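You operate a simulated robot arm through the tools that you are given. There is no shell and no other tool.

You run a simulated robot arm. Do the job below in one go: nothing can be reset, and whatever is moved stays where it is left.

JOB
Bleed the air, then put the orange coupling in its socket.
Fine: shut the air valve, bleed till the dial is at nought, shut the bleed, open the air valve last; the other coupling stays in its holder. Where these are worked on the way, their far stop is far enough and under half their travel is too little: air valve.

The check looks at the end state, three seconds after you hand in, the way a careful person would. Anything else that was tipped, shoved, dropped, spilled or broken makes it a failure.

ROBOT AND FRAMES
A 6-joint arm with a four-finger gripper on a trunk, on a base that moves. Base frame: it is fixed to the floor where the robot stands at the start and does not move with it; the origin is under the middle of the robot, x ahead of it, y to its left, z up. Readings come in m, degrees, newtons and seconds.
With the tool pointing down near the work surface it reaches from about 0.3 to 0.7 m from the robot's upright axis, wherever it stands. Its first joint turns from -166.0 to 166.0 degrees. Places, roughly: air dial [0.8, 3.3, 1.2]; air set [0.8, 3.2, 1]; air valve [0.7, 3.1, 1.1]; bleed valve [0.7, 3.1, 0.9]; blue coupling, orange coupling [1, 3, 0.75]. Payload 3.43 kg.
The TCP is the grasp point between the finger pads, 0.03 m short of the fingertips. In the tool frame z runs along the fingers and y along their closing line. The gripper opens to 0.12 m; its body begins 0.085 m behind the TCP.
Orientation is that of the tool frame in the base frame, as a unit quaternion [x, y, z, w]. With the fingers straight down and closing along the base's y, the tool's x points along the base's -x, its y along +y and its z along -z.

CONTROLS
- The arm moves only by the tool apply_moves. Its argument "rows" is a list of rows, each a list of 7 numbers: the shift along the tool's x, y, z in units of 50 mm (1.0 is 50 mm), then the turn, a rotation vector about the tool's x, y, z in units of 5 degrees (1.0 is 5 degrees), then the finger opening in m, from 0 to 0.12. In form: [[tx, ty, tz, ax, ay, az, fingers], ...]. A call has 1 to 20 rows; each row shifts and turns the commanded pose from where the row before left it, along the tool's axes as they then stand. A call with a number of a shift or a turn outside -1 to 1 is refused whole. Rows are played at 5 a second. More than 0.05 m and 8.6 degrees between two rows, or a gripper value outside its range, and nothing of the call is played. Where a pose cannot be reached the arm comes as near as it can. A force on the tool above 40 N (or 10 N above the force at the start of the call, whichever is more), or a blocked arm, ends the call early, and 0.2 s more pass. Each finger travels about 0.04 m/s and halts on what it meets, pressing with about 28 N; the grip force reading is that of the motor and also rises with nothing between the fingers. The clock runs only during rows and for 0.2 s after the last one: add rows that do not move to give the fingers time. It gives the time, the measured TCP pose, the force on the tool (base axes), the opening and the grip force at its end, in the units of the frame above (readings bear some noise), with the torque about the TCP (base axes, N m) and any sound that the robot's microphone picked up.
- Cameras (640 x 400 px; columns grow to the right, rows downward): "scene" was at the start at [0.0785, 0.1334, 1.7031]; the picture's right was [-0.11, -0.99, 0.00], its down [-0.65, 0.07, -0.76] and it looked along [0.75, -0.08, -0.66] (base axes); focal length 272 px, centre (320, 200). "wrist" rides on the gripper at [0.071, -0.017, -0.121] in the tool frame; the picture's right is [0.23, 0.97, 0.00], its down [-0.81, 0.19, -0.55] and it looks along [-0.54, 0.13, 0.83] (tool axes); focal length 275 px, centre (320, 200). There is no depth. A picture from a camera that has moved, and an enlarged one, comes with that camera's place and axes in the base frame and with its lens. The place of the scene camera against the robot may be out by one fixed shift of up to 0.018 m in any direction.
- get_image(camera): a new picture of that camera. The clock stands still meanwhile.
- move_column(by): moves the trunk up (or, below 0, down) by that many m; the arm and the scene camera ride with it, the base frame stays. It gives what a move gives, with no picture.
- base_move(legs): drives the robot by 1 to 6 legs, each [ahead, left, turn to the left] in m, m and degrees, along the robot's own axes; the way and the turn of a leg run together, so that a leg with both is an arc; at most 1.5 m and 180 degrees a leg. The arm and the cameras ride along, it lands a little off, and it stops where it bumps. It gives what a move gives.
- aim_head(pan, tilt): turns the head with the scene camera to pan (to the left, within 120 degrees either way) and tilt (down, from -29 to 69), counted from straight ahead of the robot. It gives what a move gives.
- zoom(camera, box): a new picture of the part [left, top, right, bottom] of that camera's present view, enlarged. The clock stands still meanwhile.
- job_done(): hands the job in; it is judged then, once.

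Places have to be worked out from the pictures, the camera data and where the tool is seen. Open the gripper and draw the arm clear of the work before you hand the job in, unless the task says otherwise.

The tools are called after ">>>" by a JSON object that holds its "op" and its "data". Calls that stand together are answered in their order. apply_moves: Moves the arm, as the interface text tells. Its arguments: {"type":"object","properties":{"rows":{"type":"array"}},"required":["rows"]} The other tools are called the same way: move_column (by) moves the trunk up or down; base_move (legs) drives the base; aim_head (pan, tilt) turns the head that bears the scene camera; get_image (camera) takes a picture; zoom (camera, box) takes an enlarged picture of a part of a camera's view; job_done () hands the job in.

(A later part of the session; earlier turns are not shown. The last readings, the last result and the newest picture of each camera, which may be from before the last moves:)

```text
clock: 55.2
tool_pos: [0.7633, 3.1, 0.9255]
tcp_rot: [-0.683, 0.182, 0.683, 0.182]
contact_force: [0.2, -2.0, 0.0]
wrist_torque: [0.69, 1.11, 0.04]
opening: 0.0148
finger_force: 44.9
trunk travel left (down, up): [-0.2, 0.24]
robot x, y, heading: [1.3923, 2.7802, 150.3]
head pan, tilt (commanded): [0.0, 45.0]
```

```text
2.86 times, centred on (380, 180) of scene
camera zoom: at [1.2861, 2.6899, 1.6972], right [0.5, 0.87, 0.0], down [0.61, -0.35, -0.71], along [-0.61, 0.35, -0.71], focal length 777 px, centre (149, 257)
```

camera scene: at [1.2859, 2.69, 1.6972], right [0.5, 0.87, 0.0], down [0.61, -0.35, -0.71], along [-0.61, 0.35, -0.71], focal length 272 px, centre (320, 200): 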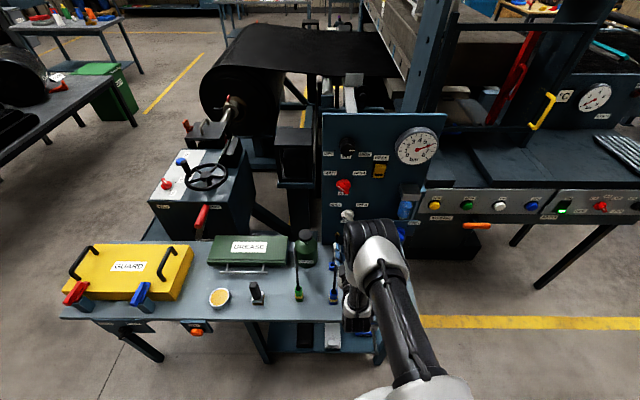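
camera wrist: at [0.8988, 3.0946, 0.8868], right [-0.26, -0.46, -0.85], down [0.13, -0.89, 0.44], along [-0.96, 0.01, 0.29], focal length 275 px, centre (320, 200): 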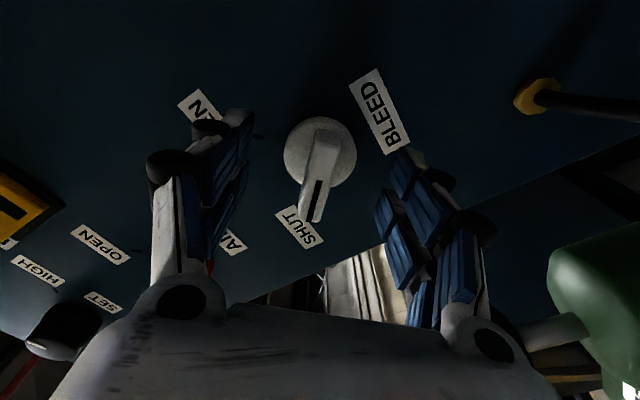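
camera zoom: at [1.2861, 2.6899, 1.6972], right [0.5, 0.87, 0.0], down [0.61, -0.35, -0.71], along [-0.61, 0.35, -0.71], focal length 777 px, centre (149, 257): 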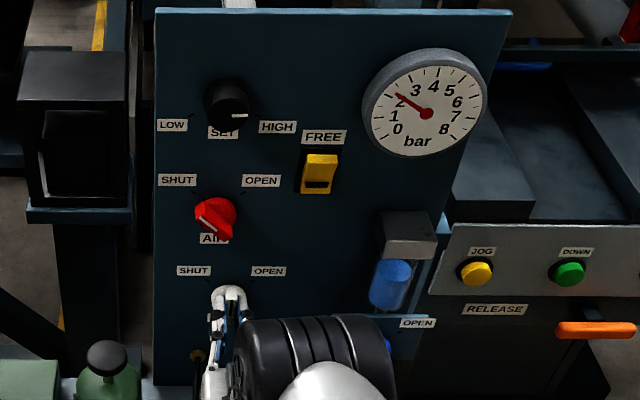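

The dial is already falling (about 2 bar). I carry on to full OPEN and wait.

>>> {"op": "apply_moves", "data": {"rows": [[0, 0, 0, 0, 0, 1, 0.0], [0, 0, 0, 0, 0, 1, 0.0], [0, 0, 0, 0, 0, 1, 0.0], [0, 0, 0, 0, 0, 1, 0.0], [0, 0, 0, 0, 0, 1, 0.0], [0, 0, 0, 0, 0, 1, 0.0], [0, 0, 0, 0, 0, 1, 0.0], [0, 0, 0, 0, 0, 1, 0.0], [0, 0, 0, 0, 0, 0.8, 0.0], [0, 0, 0, 0, 0, 0, 0.0], [0, 0, 0, 0, 0, 0, 0.0], [0, 0, 0, 0, 0, 0, 0.0], [0, 0, 0, 0, 0, 0, 0.0], [0, 0, 0, 0, 0, 0, 0.0], [0, 0, 0, 0, 0, 0, 0.0], [0, 0, 0, 0, 0, 0, 0.0], [0, 0, 0, 0, 0, 0, 0.0], [0, 0, 0, 0, 0, 0, 0.0], [0, 0, 0, 0, 0, 0, 0.0]]}}

>>> {"op": "zoom", "data": {"camera": "scene", "box": [310, 110, 450, 250]}}

```text
clock: 59.2
tool_pos: [0.7649, 3.1003, 0.9252]
tcp_rot: [-0.566, 0.424, 0.702, -0.088]
contact_force: [1.9, -0.9, 5.3]
wrist_torque: [-0.1, -0.08, 0.25]
opening: 0.0148
finger_force: 44.5
trunk travel left (down, up): [-0.2, 0.24]
robot x, y, heading: [1.3903, 2.778, 150.1]
head pan, tilt (commanded): [0.0, 45.0]
```

```text
2.86 times, centred on (380, 180) of scene
camera zoom: at [1.2864, 2.6898, 1.6972], right [0.5, 0.87, 0.0], down [0.61, -0.35, -0.71], along [-0.61, 0.35, -0.71], focal length 777 px, centre (149, 257)
```

zoom: 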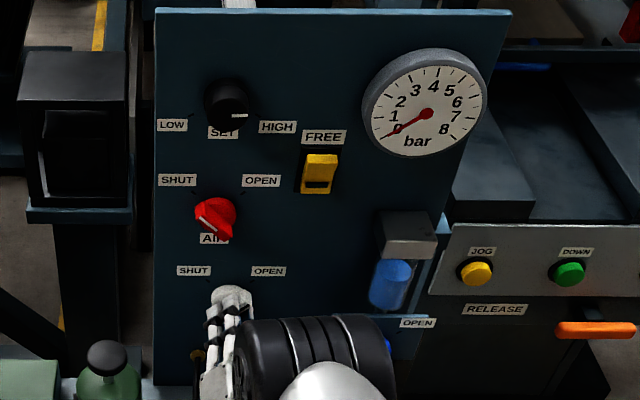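

The needle now points at the 0 mark. I zoom the dial to be sure.

>>> {"op": "zoom", "data": {"camera": "scene", "box": [385, 115, 450, 170]}}

```text
7.27 times, centred on (418, 142) of scene
camera zoom: at [1.2864, 2.6898, 1.6972], right [0.5, 0.87, 0.0], down [0.61, -0.35, -0.71], along [-0.61, 0.35, -0.71], focal length 1979 px, centre (-389, 618)
```

zoom: 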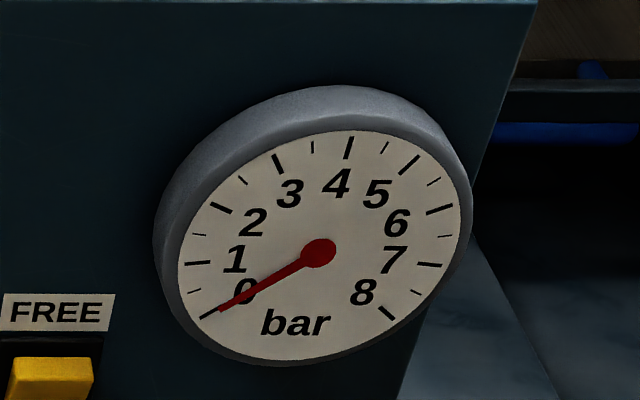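

The dial is at 0. I turn the bleed handle back counter-clockwise to SHUT.

>>> {"op": "apply_moves", "data": {"rows": [[0, 0, 0, 0, 0, 0, 0.0], [0, 0, 0, 0, 0, 0, 0.0], [0, 0, 0, 0, 0, -1, 0.0], [0, 0, 0, 0, 0, -1, 0.0], [0, 0, 0, 0, 0, -1, 0.0], [0, 0, 0, 0, 0, -1, 0.0], [0, 0, 0, 0, 0, -1, 0.0], [0, 0, 0, 0, 0, -1, 0.0], [0, 0, 0, 0, 0, -1, 0.0], [0, 0, 0, 0, 0, -1, 0.0], [0, 0, 0, 0, 0, -1, 0.0], [0, 0, 0, 0, 0, -1, 0.0], [0, 0, 0, 0, 0, -1, 0.0]]}}

>>> {"op": "apply_moves", "data": {"rows": [[0, 0, 0, 0, 0, -1, 0.0], [0, 0, 0, 0, 0, -1, 0.0], [0, 0, 0, 0, 0, -1, 0.0], [0, 0, 0, 0, 0, -1, 0.0], [0, 0, 0, 0, 0, -1, 0.0], [0, 0, 0, 0, 0, -1, 0.0], [0, 0, 0, 0, 0, -1, 0.0], [0, 0, 0, 0, 0, -0.2, 0.0], [0, 0, 0, 0, 0, 0, 0.0]]}}

>>> {"op": "get_image", "data": {"camera": "wrist"}}

```text
clock: 62.0
tool_pos: [0.7637, 3.0995, 0.9239]
tcp_rot: [0.698, -0.115, -0.663, -0.247]
contact_force: [-3.1, 0.9, 6.0]
wrist_torque: [-0.5, -0.88, -0.25]
opening: 0.0151
finger_force: 44.8
trunk travel left (down, up): [-0.2, 0.24]
robot x, y, heading: [1.3935, 2.782, 150.1]
head pan, tilt (commanded): [0.0, 45.0]
```

```text
clock: 64.0
tool_pos: [0.7633, 3.0999, 0.9234]
tcp_rot: [0.699, 0.107, -0.555, -0.439]
contact_force: [-0.8, 0.4, 3.3]
wrist_torque: [-1.45, 0.7, -0.12]
opening: 0.0151
finger_force: 44.7
trunk travel left (down, up): [-0.2, 0.24]
robot x, y, heading: [1.3941, 2.7782, 150.4]
head pan, tilt (commanded): [0.0, 45.0]
```

```text
taken
camera wrist: at [0.8995, 3.0956, 0.8888], right [-0.25, -0.43, -0.87], down [0.12, -0.9, 0.41], along [-0.96, 0.0, 0.27], focal length 275 px, centre (320, 200)
```

wrist: 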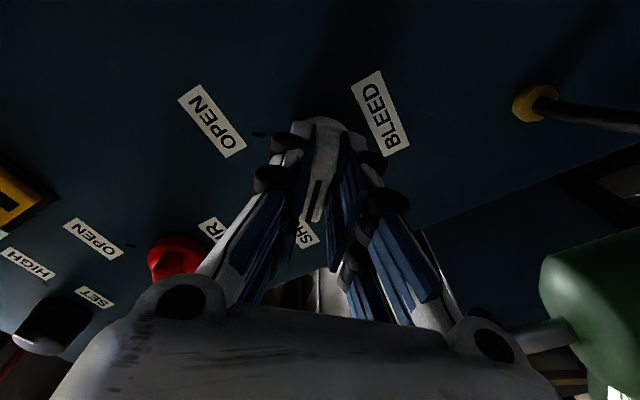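

The bleed bar points at SHUT with torque rising against the stop. I release and back off 0.15 m, then inspect.

>>> {"op": "apply_moves", "data": {"rows": [[0, 0, 0, 0, 0, 0, 0.03], [0, 0, 0, 0, 0, 0, 0.06], [0, 0, 0, 0, 0, 0, 0.08], [0, 0, 0, 0, 0, 0, 0.08], [0, 0, -0.5, 0, 0, 0, 0.08], [0, 0, -0.5, 0, 0, 0, 0.08], [0, 0, -0.5, 0, 0, 0, 0.08], [0, 0, -0.5, 0, 0, 0, 0.08], [0, 0, 0, 0, 0, 0, 0.08]]}}

>>> {"op": "get_image", "data": {"camera": "wrist"}}

>>> {"op": "zoom", "data": {"camera": "scene", "box": [310, 110, 450, 250]}}

```text
clock: 66.0
tool_pos: [0.8502, 3.0505, 0.9248]
tcp_rot: [0.699, 0.105, -0.554, -0.44]
contact_force: [-0.1, -0.1, 1.3]
wrist_torque: [0.0, 0.02, -0.03]
opening: 0.0802
finger_force: 0.1
trunk travel left (down, up): [-0.2, 0.24]
robot x, y, heading: [1.3918, 2.7782, 150.0]
head pan, tilt (commanded): [0.0, 45.0]
```

```text
taken
camera wrist: at [0.9864, 3.0456, 0.8884], right [-0.25, -0.43, -0.87], down [0.12, -0.9, 0.41], along [-0.96, 0.0, 0.27], focal length 275 px, centre (320, 200)
```

wrist: 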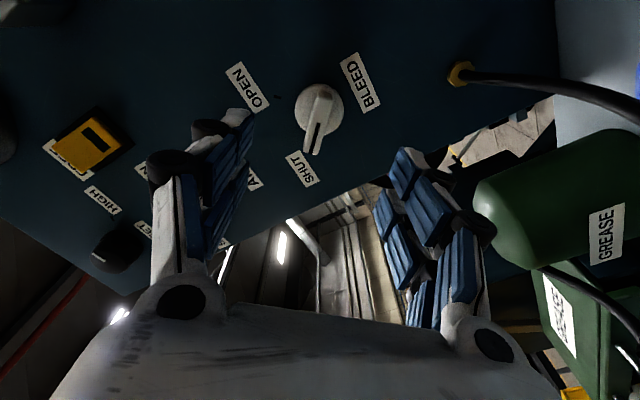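

```text
2.86 times, centred on (380, 180) of scene
camera zoom: at [1.2857, 2.6902, 1.6972], right [0.5, 0.87, 0.0], down [0.61, -0.35, -0.71], along [-0.61, 0.35, -0.71], focal length 777 px, centre (149, 257)
```

zoom: 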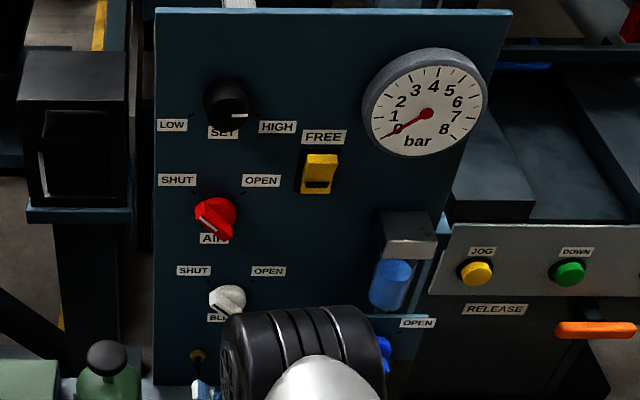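

Bleed shut, dial at 0, air valve shut. Next I lift away from the panel, undo the roll and then tip the tool back down for the coupling.

>>> {"op": "apply_moves", "data": {"rows": [[-0.572, -0.614, -0.34, 0, 0, 0, 0.08], [-0.572, -0.614, -0.34, 0, 0, 0, 0.08], [-0.572, -0.614, -0.34, 0, 0, 0, 0.08], [-0.572, -0.614, -0.34, 0, 0, 0, 0.08], [-0.572, -0.614, -0.34, 0, 0, 0, 0.08], [0, 0, 0, 0, 0, 1, 0.08], [0, 0, 0, 0, 0, 1, 0.08], [0, 0, 0, 0, 0, 1, 0.08], [0, 0, 0, 0, 0, 1, 0.08], [0, 0, 0, 0, 0, 1, 0.08], [0, 0, 0, 0, 0, 1, 0.08], [0, 0, 0, 0, 0, 1, 0.08], [0, 0, 0, 0, 0, 1, 0.08], [0, 0, 0, 0, 0, 1, 0.08], [0, 0, 0, 0, 0, 0.4, 0.08]]}}

>>> {"op": "apply_moves", "data": {"rows": [[0, 0, 0, 0, 1, 0, 0.08], [0, 0, 0, 0, 1, 0, 0.08], [0, 0, 0, 0, 1, 0, 0.08], [0, 0, 0, 0, 1, 0, 0.08], [0, 0, 0, 0, 1, 0, 0.08], [0, 0, 0, 0, 1, 0, 0.08], [0, 0, 0, 0, 1, 0, 0.08], [0, 0, 0, 0, 1, 0, 0.08], [0, 0, 0, 0, 1, 0, 0.08], [0, 0, 0, 0, 0, 0, 0.08]]}}

>>> {"op": "get_image", "data": {"camera": "scene"}}

>>> {"op": "get_image", "data": {"camera": "wrist"}}

```text
clock: 69.2
tool_pos: [0.9241, 3.0078, 1.1333]
tcp_rot: [-0.683, 0.182, 0.683, 0.181]
contact_force: [-0.3, -0.2, -0.5]
wrist_torque: [0.0, 0.02, -0.02]
opening: 0.0803
finger_force: 0.0
trunk travel left (down, up): [-0.2, 0.24]
robot x, y, heading: [1.396, 2.7711, 150.0]
head pan, tilt (commanded): [0.0, 45.0]
```

```text
clock: 71.4
tool_pos: [0.9233, 3.008, 1.1355]
tcp_rot: [0.893, -0.238, -0.37, -0.099]
contact_force: [1.0, 0.7, -0.9]
wrist_torque: [0.03, -0.04, -0.01]
opening: 0.0802
finger_force: 0.0
trunk travel left (down, up): [-0.2, 0.24]
robot x, y, heading: [1.3967, 2.7761, 150.0]
head pan, tilt (commanded): [0.0, 45.0]
```

```text
taken
camera scene: at [1.2858, 2.6901, 1.6972], right [0.5, 0.87, 0.0], down [0.61, -0.35, -0.71], along [-0.61, 0.35, -0.71], focal length 272 px, centre (320, 200)
```

scene: 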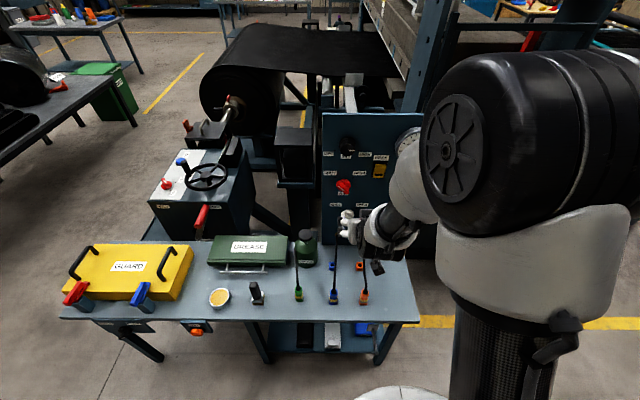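

```text
taken
camera wrist: at [1.0497, 2.9556, 1.1698], right [-0.34, -0.93, -0.16], down [-0.25, -0.08, 0.96], along [-0.9, 0.37, -0.21], focal length 275 px, centre (320, 200)
```

wrist: 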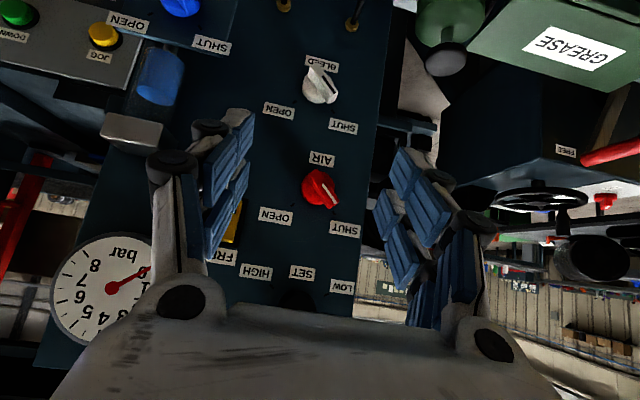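

Both valves show SHUT and the dial 0. I finish tipping the tool downward and view the couplings.

>>> {"op": "apply_moves", "data": {"rows": [[0, 0, 0, 0, 1, 0, 0.08], [0, 0, 0, 0, 1, 0, 0.08], [0, 0, 0, 0, 1, 0, 0.08], [0, 0, 0, 0, 1, 0, 0.08], [0, 0, 0, 0, 1, 0, 0.08], [0, 0, 0, 0, 1, 0, 0.08], [0, 0, 0, 0, 1, 0, 0.08], [0, 0, 0, 0, 1, 0, 0.08], [0, 0, 0, 0, 1, 0, 0.08], [0, 0, 0, 0, 0, 0, 0.08]]}}

>>> {"op": "get_image", "data": {"camera": "scene"}}

>>> {"op": "get_image", "data": {"camera": "wrist"}}

```text
clock: 73.6
tool_pos: [0.9367, 3.0, 1.1103]
tcp_rot: [0.956, -0.27, -0.086, -0.076]
contact_force: [-0.2, 0.0, 0.5]
wrist_torque: [-0.03, 0.01, -0.02]
opening: 0.0799
finger_force: 0.1
out of reach, approached as far as the arm can: row 3, 4, 5, 8, 9
trunk travel left (down, up): [-0.2, 0.24]
robot x, y, heading: [1.3935, 2.7783, 150.1]
head pan, tilt (commanded): [0.0, 45.0]
```

```text
taken
camera scene: at [1.2868, 2.6904, 1.6973], right [0.5, 0.87, 0.0], down [0.61, -0.35, -0.71], along [-0.61, 0.35, -0.71], focal length 272 px, centre (320, 200)
```

scene: 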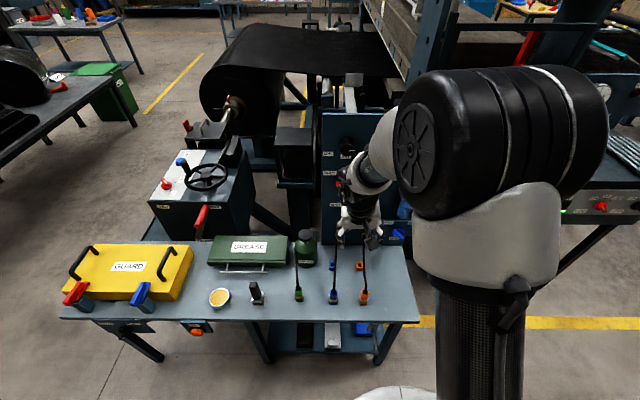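

```text
taken
camera wrist: at [1.022, 2.9554, 1.2152], right [-0.32, -0.94, -0.14], down [-0.71, 0.14, 0.69], along [-0.62, 0.32, -0.71], focal length 275 px, centre (320, 200)
```

wrist: 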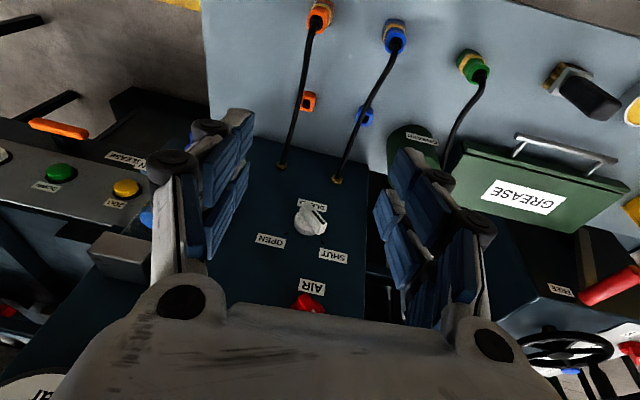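

The last rows weren't fully reached (tool still tilted ~13°). I give it idle rows to see whether it settles into the commanded pose.

>>> {"op": "apply_moves", "data": {"rows": [[0, 0, 0, 0, 0, 0, 0.08], [0, 0, 0, 0, 0, 0, 0.08], [0, 0, 0, 0, 0, 0, 0.08], [0, 0, 0, 0, 0, 0, 0.08]]}}

```text
clock: 74.6
tool_pos: [0.9373, 3.0011, 1.1103]
tcp_rot: [0.956, -0.27, -0.086, -0.076]
contact_force: [-0.4, 0.1, 0.0]
wrist_torque: [0.0, 0.03, 0.01]
opening: 0.0803
finger_force: 0.1
trunk travel left (down, up): [-0.2, 0.24]
robot x, y, heading: [1.3927, 2.7793, 150.4]
head pan, tilt (commanded): [0.0, 45.0]
```

It holds 13° short of vertical. I try the remaining tilt in small steps while shifting toward the orange coupling side.

>>> {"op": "apply_moves", "data": {"rows": [[0.2, -0.4, 0, -0.38, 0.8, 0, 0.08], [0.2, -0.4, 0, -0.38, 0.8, 0, 0.08], [0.2, -0.4, 0, -0.38, 0.8, 0, 0.08], [0, 0, 0, 0, 0, 0, 0.08]]}}

>>> {"op": "get_image", "data": {"camera": "wrist"}}

```text
clock: 75.6
tool_pos: [0.9885, 3.0087, 1.0825]
tcp_rot: [0.959, -0.273, -0.037, -0.072]
contact_force: [0.0, -0.7, -0.4]
wrist_torque: [0.01, 0.03, 0.02]
opening: 0.08
finger_force: 0.1
out of reach, approached as far as the arm can: row 1, 2, 3
trunk travel left (down, up): [-0.2, 0.24]
robot x, y, heading: [1.3948, 2.7778, 150.1]
head pan, tilt (commanded): [0.0, 45.0]
```

```text
taken
camera wrist: at [1.0621, 2.9656, 1.1964], right [-0.32, -0.94, -0.14], down [-0.77, 0.17, 0.61], along [-0.55, 0.31, -0.78], focal length 275 px, centre (320, 200)
```

wrist: 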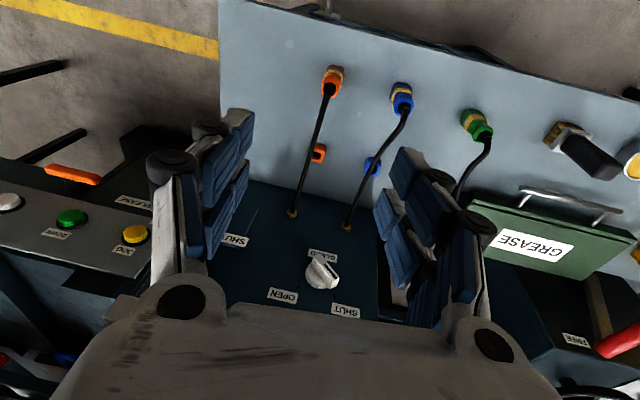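

Still limited at this height. I go lower (0.08 m, still well above the couplings) while straightening the remaining 9° of tilt.

>>> {"op": "apply_moves", "data": {"rows": [[0, 0, 0.5, 0, 0, 0, 0.08], [0, 0, 0.5, 0, 0, 0, 0.08], [0, 0, 0.3, -0.34, 0.32, 0, 0.08], [0, 0, 0.3, -0.34, 0.32, 0, 0.08], [0, 0, 0, -0.34, 0.32, 0, 0.08], [0, 0, 0, -0.34, 0.32, 0, 0.08], [0, 0, 0, 0, 0, 0, 0.08]]}}

>>> {"op": "get_image", "data": {"camera": "scene"}}

```text
clock: 77.2
tool_pos: [0.999, 3.0059, 1.0101]
tcp_rot: [0.96, -0.272, -0.03, -0.051]
contact_force: [0.9, -0.4, -0.5]
wrist_torque: [0.0, -0.01, 0.04]
opening: 0.0801
finger_force: 0.1
out of reach, approached as far as the arm can: row 1, 2, 3, 4, 6
trunk travel left (down, up): [-0.2, 0.24]
robot x, y, heading: [1.3923, 2.7801, 150.4]
head pan, tilt (commanded): [0.0, 45.0]
```

```text
taken
camera scene: at [1.2858, 2.6901, 1.6972], right [0.5, 0.87, 0.0], down [0.61, -0.35, -0.71], along [-0.61, 0.35, -0.71], focal length 272 px, centre (320, 200)
```

scene: 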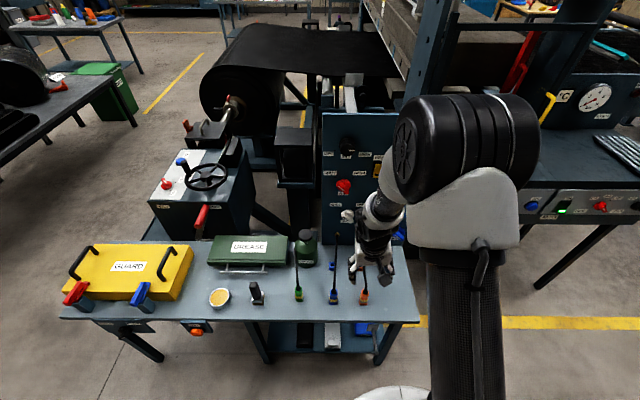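

The remaining tilt shrinks as the tool goes lower (now ~7°), so I lower further to z≈0.93 (still above the hoses at ~0.83) and correct the tilt.

>>> {"op": "apply_moves", "data": {"rows": [[0, 0, 0.4, 0, 0, 0, 0.08], [0, 0, 0.4, 0, 0, 0, 0.08], [0, 0, 0.4, 0, 0, 0, 0.08], [0, 0, 0.4, 0, 0, 0, 0.08], [0, 0, 0, -0.47, 0.49, 0, 0.08], [0, 0, 0, -0.47, 0.49, 0, 0.08], [0, 0, 0, 0, 0, 0, 0.08]]}}

>>> {"op": "get_image", "data": {"camera": "wrist"}}

```text
clock: 78.8
tool_pos: [0.9988, 3.0112, 0.926]
tcp_rot: [0.961, -0.274, -0.018, -0.033]
contact_force: [-0.3, -0.3, 0.0]
wrist_torque: [0.0, 0.01, 0.01]
opening: 0.0801
finger_force: 0.1
out of reach, approached as far as the arm can: row 5, 6
trunk travel left (down, up): [-0.2, 0.24]
robot x, y, heading: [1.3948, 2.7787, 150.3]
head pan, tilt (commanded): [0.0, 45.0]
```

```text
taken
camera wrist: at [1.0711, 2.9788, 1.0449], right [-0.32, -0.95, -0.07], down [-0.78, 0.22, 0.58], along [-0.54, 0.24, -0.81], focal length 275 px, centre (320, 200)
```

wrist: 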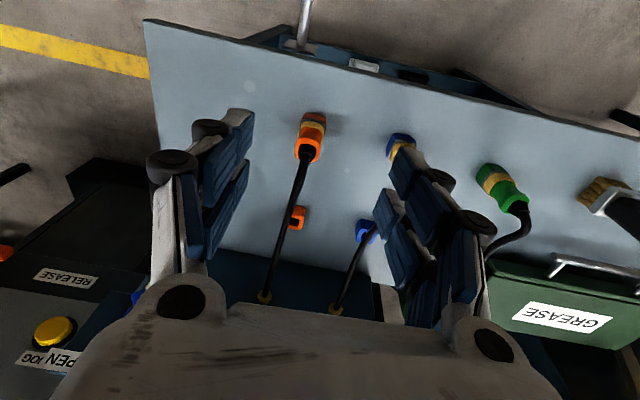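

Tilt is now ~4° and falling as I go lower. I zoom in on the orange coupling and its socket for precise location.

>>> {"op": "zoom", "data": {"camera": "wrist", "box": [240, 90, 400, 250]}}

>>> {"op": "zoom", "data": {"camera": "scene", "box": [290, 230, 400, 320]}}

```text
2.50 times, centred on (320, 170) of wrist
camera zoom: at [1.0711, 2.9788, 1.0449], right [-0.32, -0.95, -0.07], down [-0.78, 0.22, 0.58], along [-0.54, 0.24, -0.81], focal length 688 px, centre (320, 275)
```

zoom: 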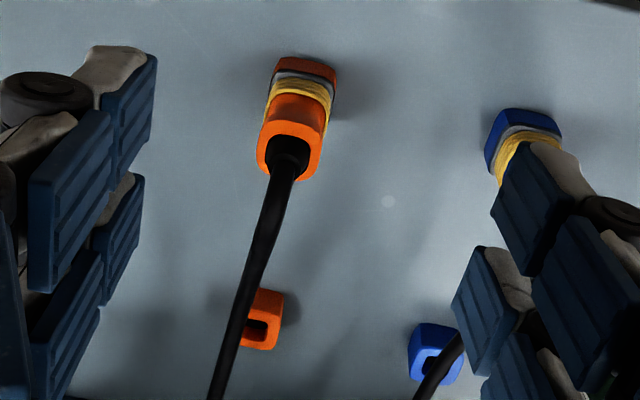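

```text
4.44 times, centred on (345, 275) of scene
camera zoom: at [1.2859, 2.6902, 1.6972], right [0.5, 0.87, 0.0], down [0.61, -0.35, -0.71], along [-0.61, 0.35, -0.71], focal length 1209 px, centre (209, -133)
```

zoom: 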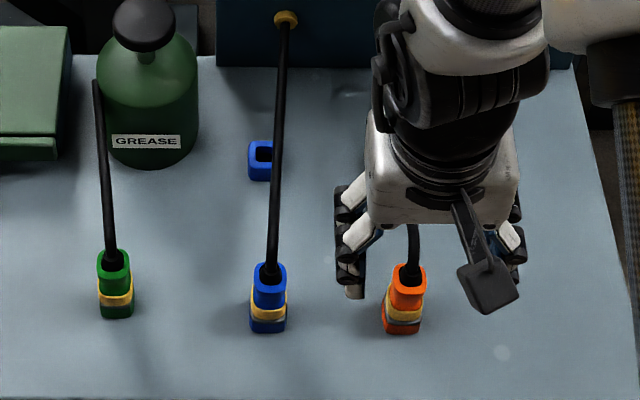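

From two wrist views: orange coupling at about u=3.117, w=0.692 (≈(0.96,3.045)), top z≈0.79, body ~25 mm wide; the socket is ~0.13–0.145 m further toward the panel. I shift 80 mm right and correct tilt to get a second close view for a precise fix.

>>> {"op": "apply_moves", "data": {"rows": [[-0.2, -0.5, 0, -0.3, 0.3, 0.17, 0.08], [-0.2, -0.5, 0, -0.3, 0.3, 0.17, 0.08], [-0.1, -0.6, 0, 0, 0, 0, 0.08], [0, 0, 0, 0, 0, 0, 0.08]]}}

>>> {"op": "get_image", "data": {"camera": "wrist"}}

>>> {"op": "zoom", "data": {"camera": "wrist", "box": [320, 80, 480, 240]}}

```text
clock: 79.8
tool_pos: [1.0455, 3.0931, 0.9217]
tcp_rot: [0.959, -0.278, -0.017, -0.044]
contact_force: [0.2, 0.2, 0.2]
wrist_torque: [0.0, -0.01, -0.03]
opening: 0.0798
finger_force: 0.2
out of reach, approached as far as the arm can: row 1, 2
trunk travel left (down, up): [-0.2, 0.24]
robot x, y, heading: [1.3929, 2.7791, 150.3]
head pan, tilt (commanded): [0.0, 45.0]
```

```text
taken
camera wrist: at [1.1148, 3.0576, 1.0399], right [-0.33, -0.94, -0.09], down [-0.78, 0.22, 0.58], along [-0.53, 0.26, -0.81], focal length 275 px, centre (320, 200)
```

wrist: 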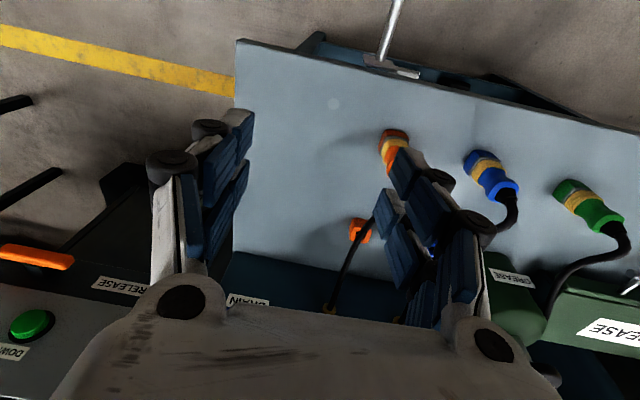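

```text
2.50 times, centred on (400, 160) of wrist
camera zoom: at [1.1148, 3.0576, 1.0399], right [-0.33, -0.94, -0.09], down [-0.78, 0.22, 0.58], along [-0.53, 0.26, -0.81], focal length 688 px, centre (120, 300)
```

zoom: 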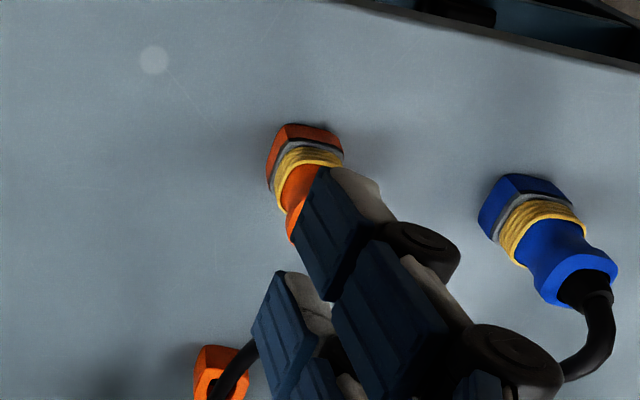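

The tool-down limit depends on height relative to the shoulder. Raising the trunk 0.10 m should give more room, so I do that and then bring the tool back down to the same height while straightening it.

>>> {"op": "move_column", "data": {"by": 0.1}}

>>> {"op": "apply_moves", "data": {"rows": [[0, 0, 0.5, 0, 0, 0, 0.08], [0, 0, 0.5, 0, 0, 0, 0.08], [0, 0, 0.5, 0, 0, 0, 0.08], [0, 0, 0.5, 0, 0, 0, 0.08], [0, 0, 0, -0.35, 0.22, 0, 0.08], [0, 0, 0, -0.35, 0.22, 0, 0.08], [0, 0, 0, 0, 0, 0, 0.08]]}}

```text
clock: 81.2
tool_pos: [1.0451, 3.0932, 1.0217]
tcp_rot: [0.96, -0.277, -0.016, -0.045]
contact_force: [1.1, 1.0, 0.5]
wrist_torque: [-0.02, 0.03, 0.02]
opening: 0.08
finger_force: 0.1
trunk travel left (down, up): [-0.3, 0.14]
robot x, y, heading: [1.3957, 2.7762, 150.0]
head pan, tilt (commanded): [0.0, 45.0]
```

```text
clock: 82.8
tool_pos: [1.0373, 3.0975, 0.9224]
tcp_rot: [0.959, -0.28, -0.013, -0.033]
contact_force: [0.0, -0.3, -0.1]
wrist_torque: [0.03, 0.01, 0.0]
opening: 0.0798
finger_force: 0.1
out of reach, approached as far as the arm can: row 5
trunk travel left (down, up): [-0.3, 0.14]
robot x, y, heading: [1.3956, 2.7814, 150.1]
head pan, tilt (commanded): [0.0, 45.0]
```

Tilt is down to 4°, and yaw has drifted 2.5°. I apply the remaining corrections (tilt and yaw).

>>> {"op": "apply_moves", "data": {"rows": [[0, 0, 0, -0.32, 0.25, -0.25, 0.08], [0, 0, 0, -0.32, 0.25, -0.25, 0.08], [0, 0, 0, 0, 0, 0, 0.08]]}}

```text
clock: 83.6
tool_pos: [1.0349, 3.1075, 0.9249]
tcp_rot: [0.958, -0.28, -0.026, -0.048]
contact_force: [-0.2, -0.4, -0.1]
wrist_torque: [0.03, -0.04, -0.01]
opening: 0.08
finger_force: 0.1
out of reach, approached as far as the arm can: row 1, 2
trunk travel left (down, up): [-0.3, 0.14]
robot x, y, heading: [1.394, 2.7783, 150.1]
head pan, tilt (commanded): [0.0, 45.0]
```

Not reachable this way. I look at the arm posture in the scene view.

>>> {"op": "get_image", "data": {"camera": "scene"}}

>>> {"op": "aim_head", "data": {"pan": -30, "tilt": 50}}

>>> {"op": "get_image", "data": {"camera": "scene"}}

```text
taken
camera scene: at [1.2859, 2.69, 1.7972], right [0.5, 0.87, 0.0], down [0.61, -0.35, -0.71], along [-0.61, 0.35, -0.71], focal length 272 px, centre (320, 200)
```

scene: 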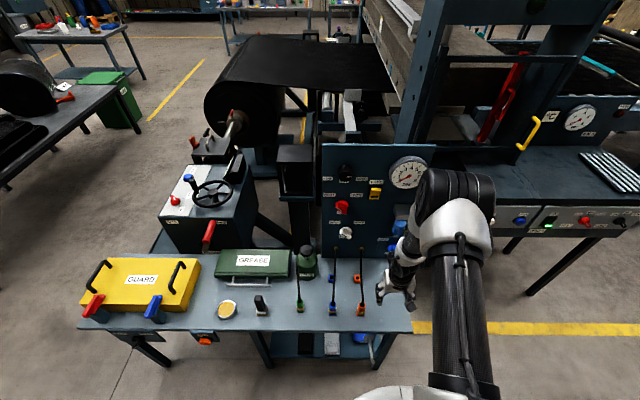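

```text
clock: 84.5
tool_pos: [1.0342, 3.1067, 0.9232]
tcp_rot: [0.958, -0.28, -0.026, -0.048]
contact_force: [0.4, 0.6, 0.5]
wrist_torque: [0.0, 0.0, -0.02]
opening: 0.08
finger_force: 0.1
trunk travel left (down, up): [-0.3, 0.14]
robot x, y, heading: [1.3937, 2.7806, 150.1]
head pan, tilt (commanded): [-30.0, 50.0]
```

```text
taken
camera scene: at [1.3175, 2.7162, 1.7903], right [0.86, 0.5, 0.0], down [0.39, -0.66, -0.64], along [-0.32, 0.56, -0.77], focal length 272 px, centre (320, 200)
```

scene: 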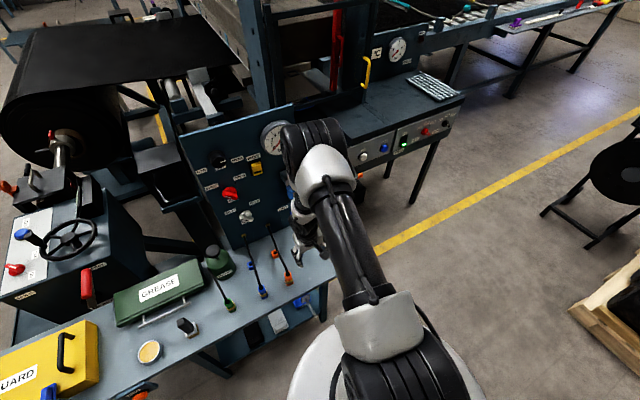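

The elbow is high and clear; the wrist seems to be against a joint limit in this branch. I test yawing the tool one way to see if a tilt correction becomes reachable.

>>> {"op": "apply_moves", "data": {"rows": [[0, 0, 0, 0, 0, 1, 0.08], [0, 0, 0, 0, 0, 1, 0.08], [0, 0, 0, 0, 0, 1, 0.08], [0, 0, 0, 0, 0, 1, 0.08], [0, 0, 0, 0, 0, 0, 0.08]]}}

```text
clock: 85.7
tool_pos: [1.1241, 3.1394, 0.9169]
tcp_rot: [0.901, -0.433, -0.008, -0.018]
contact_force: [1.7, 0.1, 0.5]
wrist_torque: [-0.07, 0.03, 0.01]
opening: 0.0802
finger_force: 0.0
out of reach, approached as far as the arm can: row 1, 2, 3
trunk travel left (down, up): [-0.3, 0.14]
robot x, y, heading: [1.3982, 2.7794, 150.1]
head pan, tilt (commanded): [-30.0, 50.0]
```

Yawing reduced the tilt, so the wrist is near a roll limit in the tool-down branch. A better idea: since the fingers close along the panel direction, I can grip the coupling with the tool pitched 45° forward, a posture that works well; I rotate to that pose now, above and right of the couplings.

>>> {"op": "apply_moves", "data": {"rows": [[-0.75, 0.29, -0.3, 0, 0, 0, 0.08], [-0.75, 0.29, -0.3, 0, 0, 0, 0.08], [0, 0, 0, -0.2, -0.861, -0.39, 0.08], [0, 0, 0, -0.2, -0.861, -0.39, 0.08], [0, 0, 0, -0.2, -0.861, -0.39, 0.08], [0, 0, 0, -0.2, -0.861, -0.39, 0.08], [0, 0, 0, -0.2, -0.861, -0.39, 0.08], [0, 0, 0, -0.2, -0.861, -0.39, 0.08], [0, 0, 0, -0.2, -0.861, -0.39, 0.08], [0, 0, 0, -0.2, -0.861, -0.39, 0.08], [0, 0, 0, -0.2, -0.861, -0.39, 0.08], [0, 0, 0, -0.2, -0.861, -0.39, 0.08], [0, 0, 0, 0, 0, 0, 0.08]]}}

>>> {"op": "get_image", "data": {"camera": "wrist"}}

>>> {"op": "get_image", "data": {"camera": "scene"}}

```text
clock: 88.5
tool_pos: [1.0258, 3.1748, 0.9451]
tcp_rot: [0.888, -0.274, -0.367, -0.042]
contact_force: [-0.5, 0.0, -0.4]
wrist_torque: [-0.03, 0.0, -0.02]
opening: 0.0801
finger_force: 0.2
out of reach, approached as far as the arm can: row 1, 2, 3, 5, 7, 12
trunk travel left (down, up): [-0.3, 0.14]
robot x, y, heading: [1.3926, 2.7794, 150.3]
head pan, tilt (commanded): [-30.0, 50.0]
```

```text
taken
camera wrist: at [1.1528, 3.1239, 0.9828], right [-0.37, -0.93, -0.03], down [-0.22, 0.05, 0.97], along [-0.9, 0.37, -0.23], focal length 275 px, centre (320, 200)
```

wrist: 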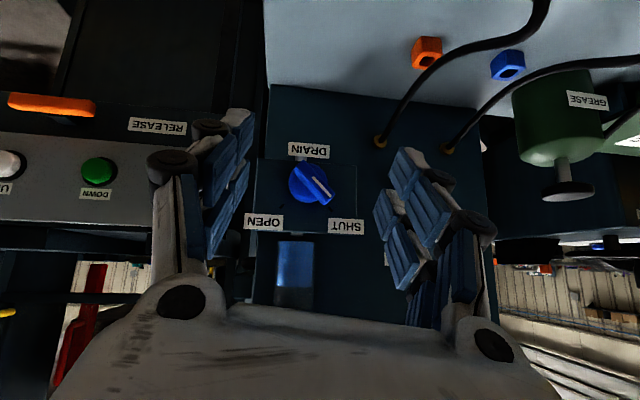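

```text
taken
camera scene: at [1.3176, 2.716, 1.7903], right [0.86, 0.5, 0.0], down [0.39, -0.66, -0.64], along [-0.32, 0.56, -0.77], focal length 272 px, centre (320, 200)
```

scene: 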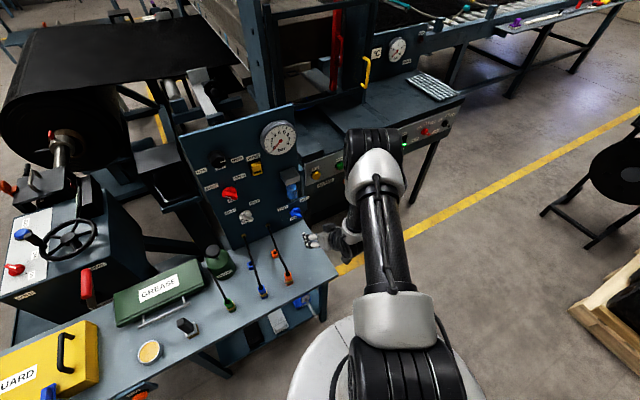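

The pitched pose is reached apart from a few degrees. I correct orientation and move to a pre-grasp point about 0.12 m up-and-back from the orange coupling.

>>> {"op": "apply_moves", "data": {"rows": [[0, 0, 0, 0.42, -0.2, -0.6, 0.08], [0, 0, 0, 0.42, -0.2, -0.6, 0.08], [0.5, 0.58, 0, 0, 0, 0, 0.08], [0.5, 0.58, 0, 0, 0, 0, 0.08], [0.5, 0.58, 0, 0, 0, 0, 0.08], [0.5, 0.58, 0, 0, 0, 0, 0.08], [0.5, 0.58, 0, 0, 0, 0, 0.08], [0, 0, 0, 0, 0, 0, 0.08]]}}

>>> {"op": "get_image", "data": {"camera": "wrist"}}

>>> {"op": "get_image", "data": {"camera": "scene"}}

```text
clock: 90.3
tool_pos: [0.9781, 3.0517, 0.8852]
tcp_rot: [0.888, -0.274, -0.368, -0.022]
contact_force: [0.0, 1.2, 1.0]
wrist_torque: [-0.01, -0.05, 0.02]
opening: 0.08
finger_force: 0.1
out of reach, approached as far as the arm can: row 1, 2, 3, 4, 5, 6, 7
trunk travel left (down, up): [-0.3, 0.14]
robot x, y, heading: [1.3952, 2.7763, 150.3]
head pan, tilt (commanded): [-30.0, 50.0]
```

```text
taken
camera wrist: at [1.1047, 3.0039, 0.9233], right [-0.36, -0.93, 0.0], down [-0.21, 0.09, 0.97], along [-0.91, 0.35, -0.23], focal length 275 px, centre (320, 200)
```

wrist: 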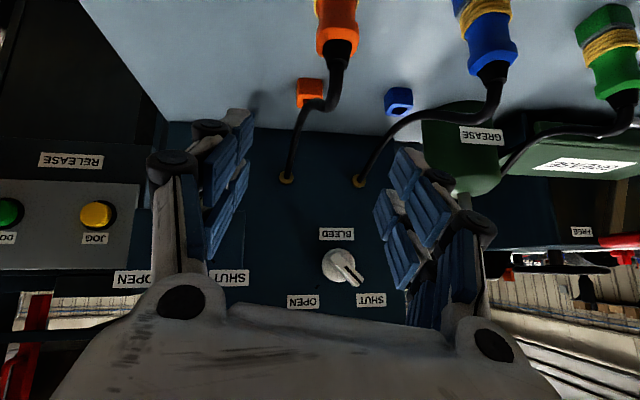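

```text
taken
camera scene: at [1.3178, 2.7166, 1.7903], right [0.86, 0.5, 0.0], down [0.39, -0.66, -0.64], along [-0.32, 0.56, -0.77], focal length 272 px, centre (320, 200)
```

scene: 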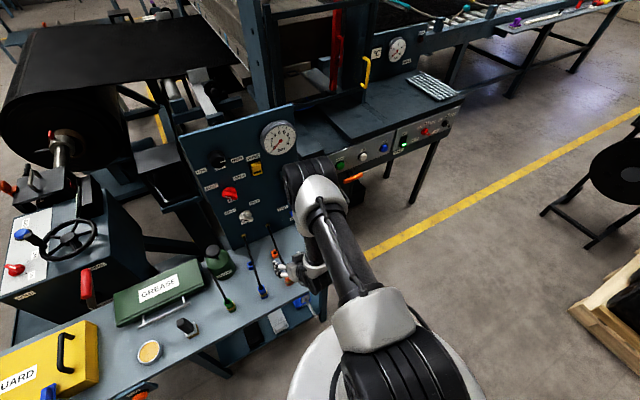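

The pose resists coming closer to the robot, so I'm standing too near. I raise the tool a little and back the base off 0.14 m to give the arm a more open posture.

>>> {"op": "apply_moves", "data": {"rows": [[-0.4, 0, -0.4, 0, 0, 0, 0.08], [-0.4, 0, -0.4, 0, 0, 0, 0.08], [0, 0, 0, 0, 0, 0, 0.08]]}}

>>> {"op": "base_move", "data": {"legs": [[-0.14, 0, 0]]}}

```text
clock: 91.1
tool_pos: [0.9687, 3.0736, 0.9432]
tcp_rot: [0.888, -0.276, -0.367, -0.034]
contact_force: [-0.5, 0.0, 0.2]
wrist_torque: [0.0, -0.02, 0.0]
opening: 0.0799
finger_force: 0.0
out of reach, approached as far as the arm can: row 1, 2
trunk travel left (down, up): [-0.3, 0.14]
robot x, y, heading: [1.393, 2.7787, 150.2]
head pan, tilt (commanded): [-30.0, 50.0]
```

```text
clock: 92.4
tool_pos: [1.0924, 3.0039, 0.9441]
tcp_rot: [0.887, -0.275, -0.368, -0.034]
contact_force: [-0.2, 0.3, 0.2]
wrist_torque: [-0.01, 0.03, 0.0]
opening: 0.0801
finger_force: 0.0
trunk travel left (down, up): [-0.3, 0.14]
robot x, y, heading: [1.5164, 2.7084, 150.0]
head pan, tilt (commanded): [-30.0, 50.0]
```

The base is now 0.14 m further back. I extend the tool forward 0.1 m at the same height and correct the remaining orientation error.

>>> {"op": "apply_moves", "data": {"rows": [[-0.47, 0, 0.47, 0, 0, 0, 0.08], [-0.47, 0, 0.47, 0, 0, 0, 0.08], [-0.47, 0, 0.47, 0, 0, 0, 0.08], [0, 0, 0, 0.5, -0.21, -0.65, 0.08], [0, 0, 0, 0.5, -0.21, -0.65, 0.08], [0, 0, 0, 0, 0, 0, 0.08]]}}

>>> {"op": "get_image", "data": {"camera": "wrist"}}

>>> {"op": "get_image", "data": {"camera": "scene"}}

```text
clock: 93.8
tool_pos: [1.0084, 3.0651, 0.9392]
tcp_rot: [0.891, -0.255, -0.37, -0.059]
contact_force: [-0.3, -0.6, -0.7]
wrist_torque: [-0.01, -0.01, 0.0]
opening: 0.0799
finger_force: 0.1
out of reach, approached as far as the arm can: row 4, 5
trunk travel left (down, up): [-0.3, 0.14]
robot x, y, heading: [1.5119, 2.7079, 150.0]
head pan, tilt (commanded): [-30.0, 50.0]
```

```text
taken
camera wrist: at [1.1349, 3.0147, 0.9765], right [-0.35, -0.93, -0.08], down [-0.23, 0.01, 0.97], along [-0.91, 0.36, -0.22], focal length 275 px, centre (320, 200)
```

wrist: 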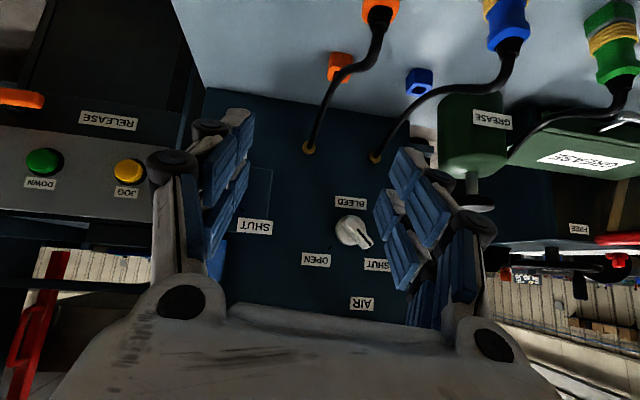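

```text
taken
camera scene: at [1.4399, 2.6467, 1.7903], right [0.86, 0.5, 0.0], down [0.39, -0.66, -0.64], along [-0.32, 0.56, -0.77], focal length 272 px, centre (320, 200)
```

scene: 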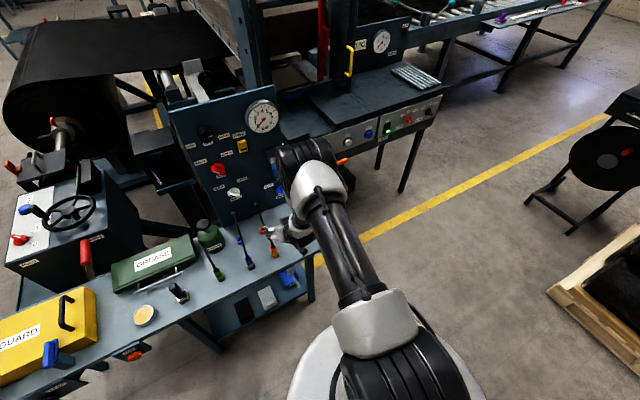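

The wrist roll joint is evidently wound to its limit in this branch (a flip happened when the tool passed through alignment with the forearm). To unwind it, I swing the tool direction around the forearm: first tilt the tool sideways to the left, watching that each step stays reachable.

>>> {"op": "apply_moves", "data": {"rows": [[-0.5, 0, -0.5, 0, 0, 0, 0.08], [-0.5, 0, -0.5, 0, 0, 0, 0.08], [0, 0, 0, -1, 0, 0, 0.08], [0, 0, 0, -1, 0, 0, 0.08], [0, 0, 0, -1, 0, 0, 0.08], [0, 0, 0, -1, 0, 0, 0.08], [0, 0, 0, -1, 0, 0, 0.08], [0, 0, 0, 0, 0, 0, 0.08]]}}

```text
clock: 95.6
tool_pos: [1.0109, 3.0702, 1.0112]
tcp_rot: [0.883, -0.17, -0.415, 0.135]
contact_force: [-0.9, -0.3, -1.1]
wrist_torque: [-0.01, 0.01, -0.01]
opening: 0.0799
finger_force: 0.0
trunk travel left (down, up): [-0.3, 0.14]
robot x, y, heading: [1.5168, 2.7105, 150.2]
head pan, tilt (commanded): [-30.0, 50.0]
```

All steps reached. Next I swing the pitch back toward vertical while keeping the left tilt.

>>> {"op": "apply_moves", "data": {"rows": [[0, 0, 0, 0, 0.906, 0.42, 0.08], [0, 0, 0, 0, 0.906, 0.42, 0.08], [0, 0, 0, 0, 0.906, 0.42, 0.08], [0, 0, 0, 0, 0.906, 0.42, 0.08], [0, 0, 0, 0, 0.906, 0.42, 0.08], [0, 0, 0, 0, 0.906, 0.42, 0.08], [0, 0, 0, 0, 0.906, 0.42, 0.08], [0, 0, 0, 0, 0.906, 0.42, 0.08], [0, 0, 0, 0, 0.906, 0.42, 0.08], [0, 0, 0, 0, 0, 0, 0.08]]}}

```text
clock: 97.8
tool_pos: [1.0101, 3.0714, 1.0124]
tcp_rot: [0.933, -0.252, -0.055, 0.25]
contact_force: [-0.7, 0.2, 0.5]
wrist_torque: [0.03, -0.01, -0.02]
opening: 0.0802
finger_force: 0.0
trunk travel left (down, up): [-0.3, 0.14]
robot x, y, heading: [1.5136, 2.7084, 150.3]
head pan, tilt (commanded): [-30.0, 50.0]
```

Reached again. Now I tilt the tool back upright (30° about its x axis), which should give a clean tool-down pose.

>>> {"op": "apply_moves", "data": {"rows": [[0, 0, 0, 0.988, -0.045, -0.01, 0.08], [0, 0, 0, 0.988, -0.045, -0.01, 0.08], [0, 0, 0, 0.988, -0.045, -0.01, 0.08], [0, 0, 0, 0.988, -0.045, -0.01, 0.08], [0, 0, 0, 0.988, -0.045, -0.01, 0.08], [0, 0, 0, 0.988, -0.045, -0.01, 0.08], [0, 0, 0, 0, 0, 0, 0.08]]}}

>>> {"op": "get_image", "data": {"camera": "wrist"}}

>>> {"op": "get_image", "data": {"camera": "scene"}}

```text
clock: 99.4
tool_pos: [1.0106, 3.0716, 1.0112]
tcp_rot: [0.966, -0.258, -0.001, 0.0]
contact_force: [0.1, 0.3, -0.8]
wrist_torque: [0.01, -0.02, 0.01]
opening: 0.0798
finger_force: 0.0
trunk travel left (down, up): [-0.3, 0.14]
robot x, y, heading: [1.5126, 2.7111, 150.1]
head pan, tilt (commanded): [-30.0, 50.0]
```

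```text
taken
camera wrist: at [1.0809, 3.0502, 1.1317], right [-0.29, -0.96, 0.0], down [-0.8, 0.24, 0.55], along [-0.53, 0.16, -0.83], focal length 275 px, centre (320, 200)
```

wrist: 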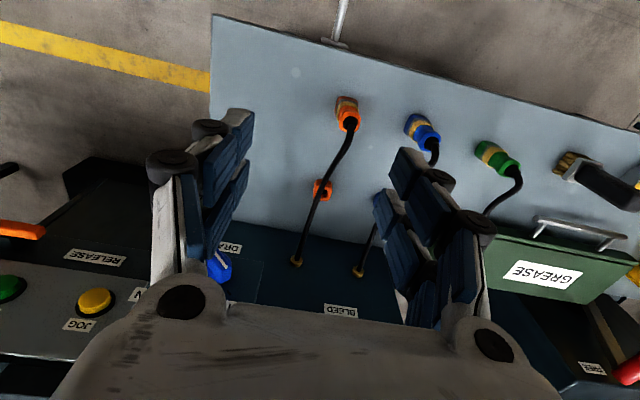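

```text
taken
camera scene: at [1.4398, 2.647, 1.7903], right [0.86, 0.5, 0.0], down [0.39, -0.66, -0.64], along [-0.32, 0.56, -0.77], focal length 272 px, centre (320, 200)
```

scene: 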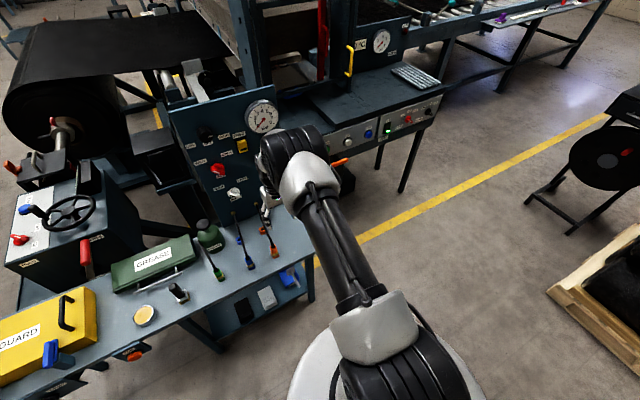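

Clean tool-down pose recovered (exactly vertical, yaw right). I zoom in to fix the coupling and socket positions from this view.

>>> {"op": "zoom", "data": {"camera": "wrist", "box": [290, 80, 410, 200]}}

```text
3.33 times, centred on (350, 140) of wrist
camera zoom: at [1.0809, 3.0502, 1.1317], right [-0.29, -0.96, 0.0], down [-0.8, 0.24, 0.55], along [-0.53, 0.16, -0.83], focal length 918 px, centre (220, 400)
```

zoom: 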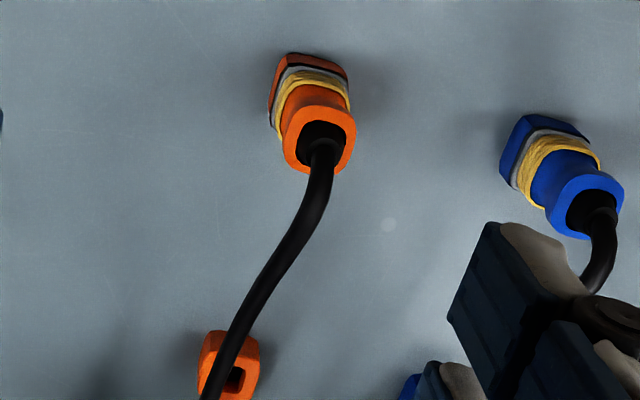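

I move the tool 0.1 m left at the same height for a stereo second view.

>>> {"op": "apply_moves", "data": {"rows": [[0, 0.7, 0, 0, 0, 0, 0.08], [0, 0.7, 0, 0, 0, 0, 0.08], [0, 0.6, 0, 0, 0, 0, 0.08], [0, 0, 0, 0, 0, 0, 0.08]]}}

>>> {"op": "get_image", "data": {"camera": "wrist"}}

```text
clock: 100.4
tool_pos: [0.9589, 2.9845, 1.0115]
tcp_rot: [0.966, -0.259, -0.001, 0.001]
contact_force: [0.5, 0.4, -1.5]
wrist_torque: [-0.04, -0.02, 0.01]
opening: 0.08
finger_force: 0.0
trunk travel left (down, up): [-0.3, 0.14]
robot x, y, heading: [1.5107, 2.7041, 150.2]
head pan, tilt (commanded): [-30.0, 50.0]
```

```text
taken
camera wrist: at [1.0305, 2.9632, 1.132], right [-0.29, -0.96, 0.0], down [-0.8, 0.24, 0.55], along [-0.53, 0.16, -0.83], focal length 275 px, centre (320, 200)
```

wrist: 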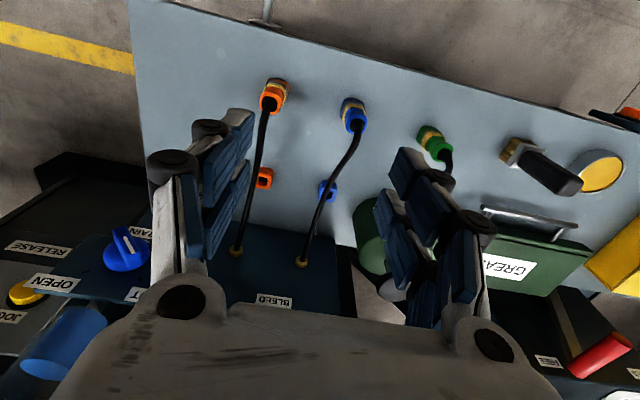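

The coupling and socket are both visible; I zoom on them.

>>> {"op": "zoom", "data": {"camera": "wrist", "box": [220, 70, 340, 190]}}

```text
3.33 times, centred on (280, 130) of wrist
camera zoom: at [1.0305, 2.9632, 1.132], right [-0.29, -0.96, 0.0], down [-0.8, 0.24, 0.55], along [-0.53, 0.16, -0.83], focal length 918 px, centre (453, 433)
```

zoom: 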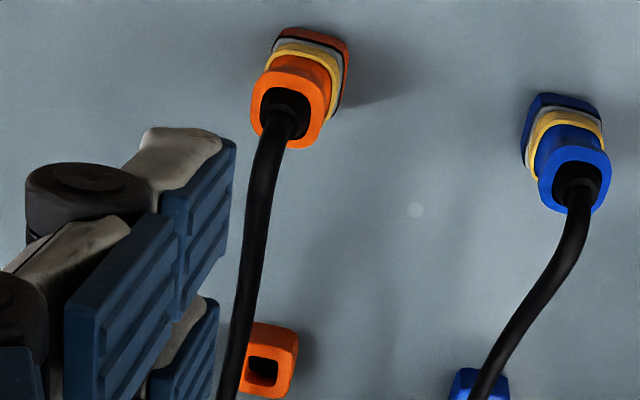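

Stereo fix: coupling top centre u=3.119, w=0.688, z≈0.785; socket top centre u=3.119, w=0.8205, z≈0.753; both square to the table. For reach I raise the tool 0.1 m, put the trunk back to its first height and drive the base 0.1 m forward.

>>> {"op": "apply_moves", "data": {"rows": [[0, 0, -0.7, 0, 0, 0, 0.08], [0, 0, -0.7, 0, 0, 0, 0.08], [0, 0, -0.6, 0, 0, 0, 0.08], [0, 0, 0, 0, 0, 0, 0.08]]}}

>>> {"op": "move_column", "data": {"by": -0.1}}

>>> {"op": "base_move", "data": {"legs": [[0.1, 0, 0]]}}

```text
clock: 101.4
tool_pos: [0.9589, 2.9845, 1.1103]
tcp_rot: [0.966, -0.258, -0.001, 0.001]
contact_force: [-0.8, 0.8, 0.2]
wrist_torque: [0.05, -0.01, 0.03]
opening: 0.0803
finger_force: 0.0
trunk travel left (down, up): [-0.3, 0.14]
robot x, y, heading: [1.5158, 2.7123, 150.7]
head pan, tilt (commanded): [-30.0, 50.0]
```

```text
clock: 102.8
tool_pos: [0.9586, 2.9864, 1.0106]
tcp_rot: [0.966, -0.258, -0.001, 0.001]
contact_force: [0.1, 0.0, -0.7]
wrist_torque: [0.0, 0.04, 0.02]
opening: 0.0799
finger_force: 0.0
trunk travel left (down, up): [-0.2, 0.24]
robot x, y, heading: [1.5167, 2.7092, 150.3]
head pan, tilt (commanded): [-30.0, 50.0]
```

```text
clock: 103.9
tool_pos: [0.8745, 3.0348, 1.0101]
tcp_rot: [0.966, -0.259, 0.0, 0.001]
contact_force: [-0.3, 0.5, -0.5]
wrist_torque: [-0.04, -0.02, 0.01]
opening: 0.0802
finger_force: 0.0
trunk travel left (down, up): [-0.2, 0.24]
robot x, y, heading: [1.431, 2.7538, 150.1]
head pan, tilt (commanded): [-30.0, 50.0]
```

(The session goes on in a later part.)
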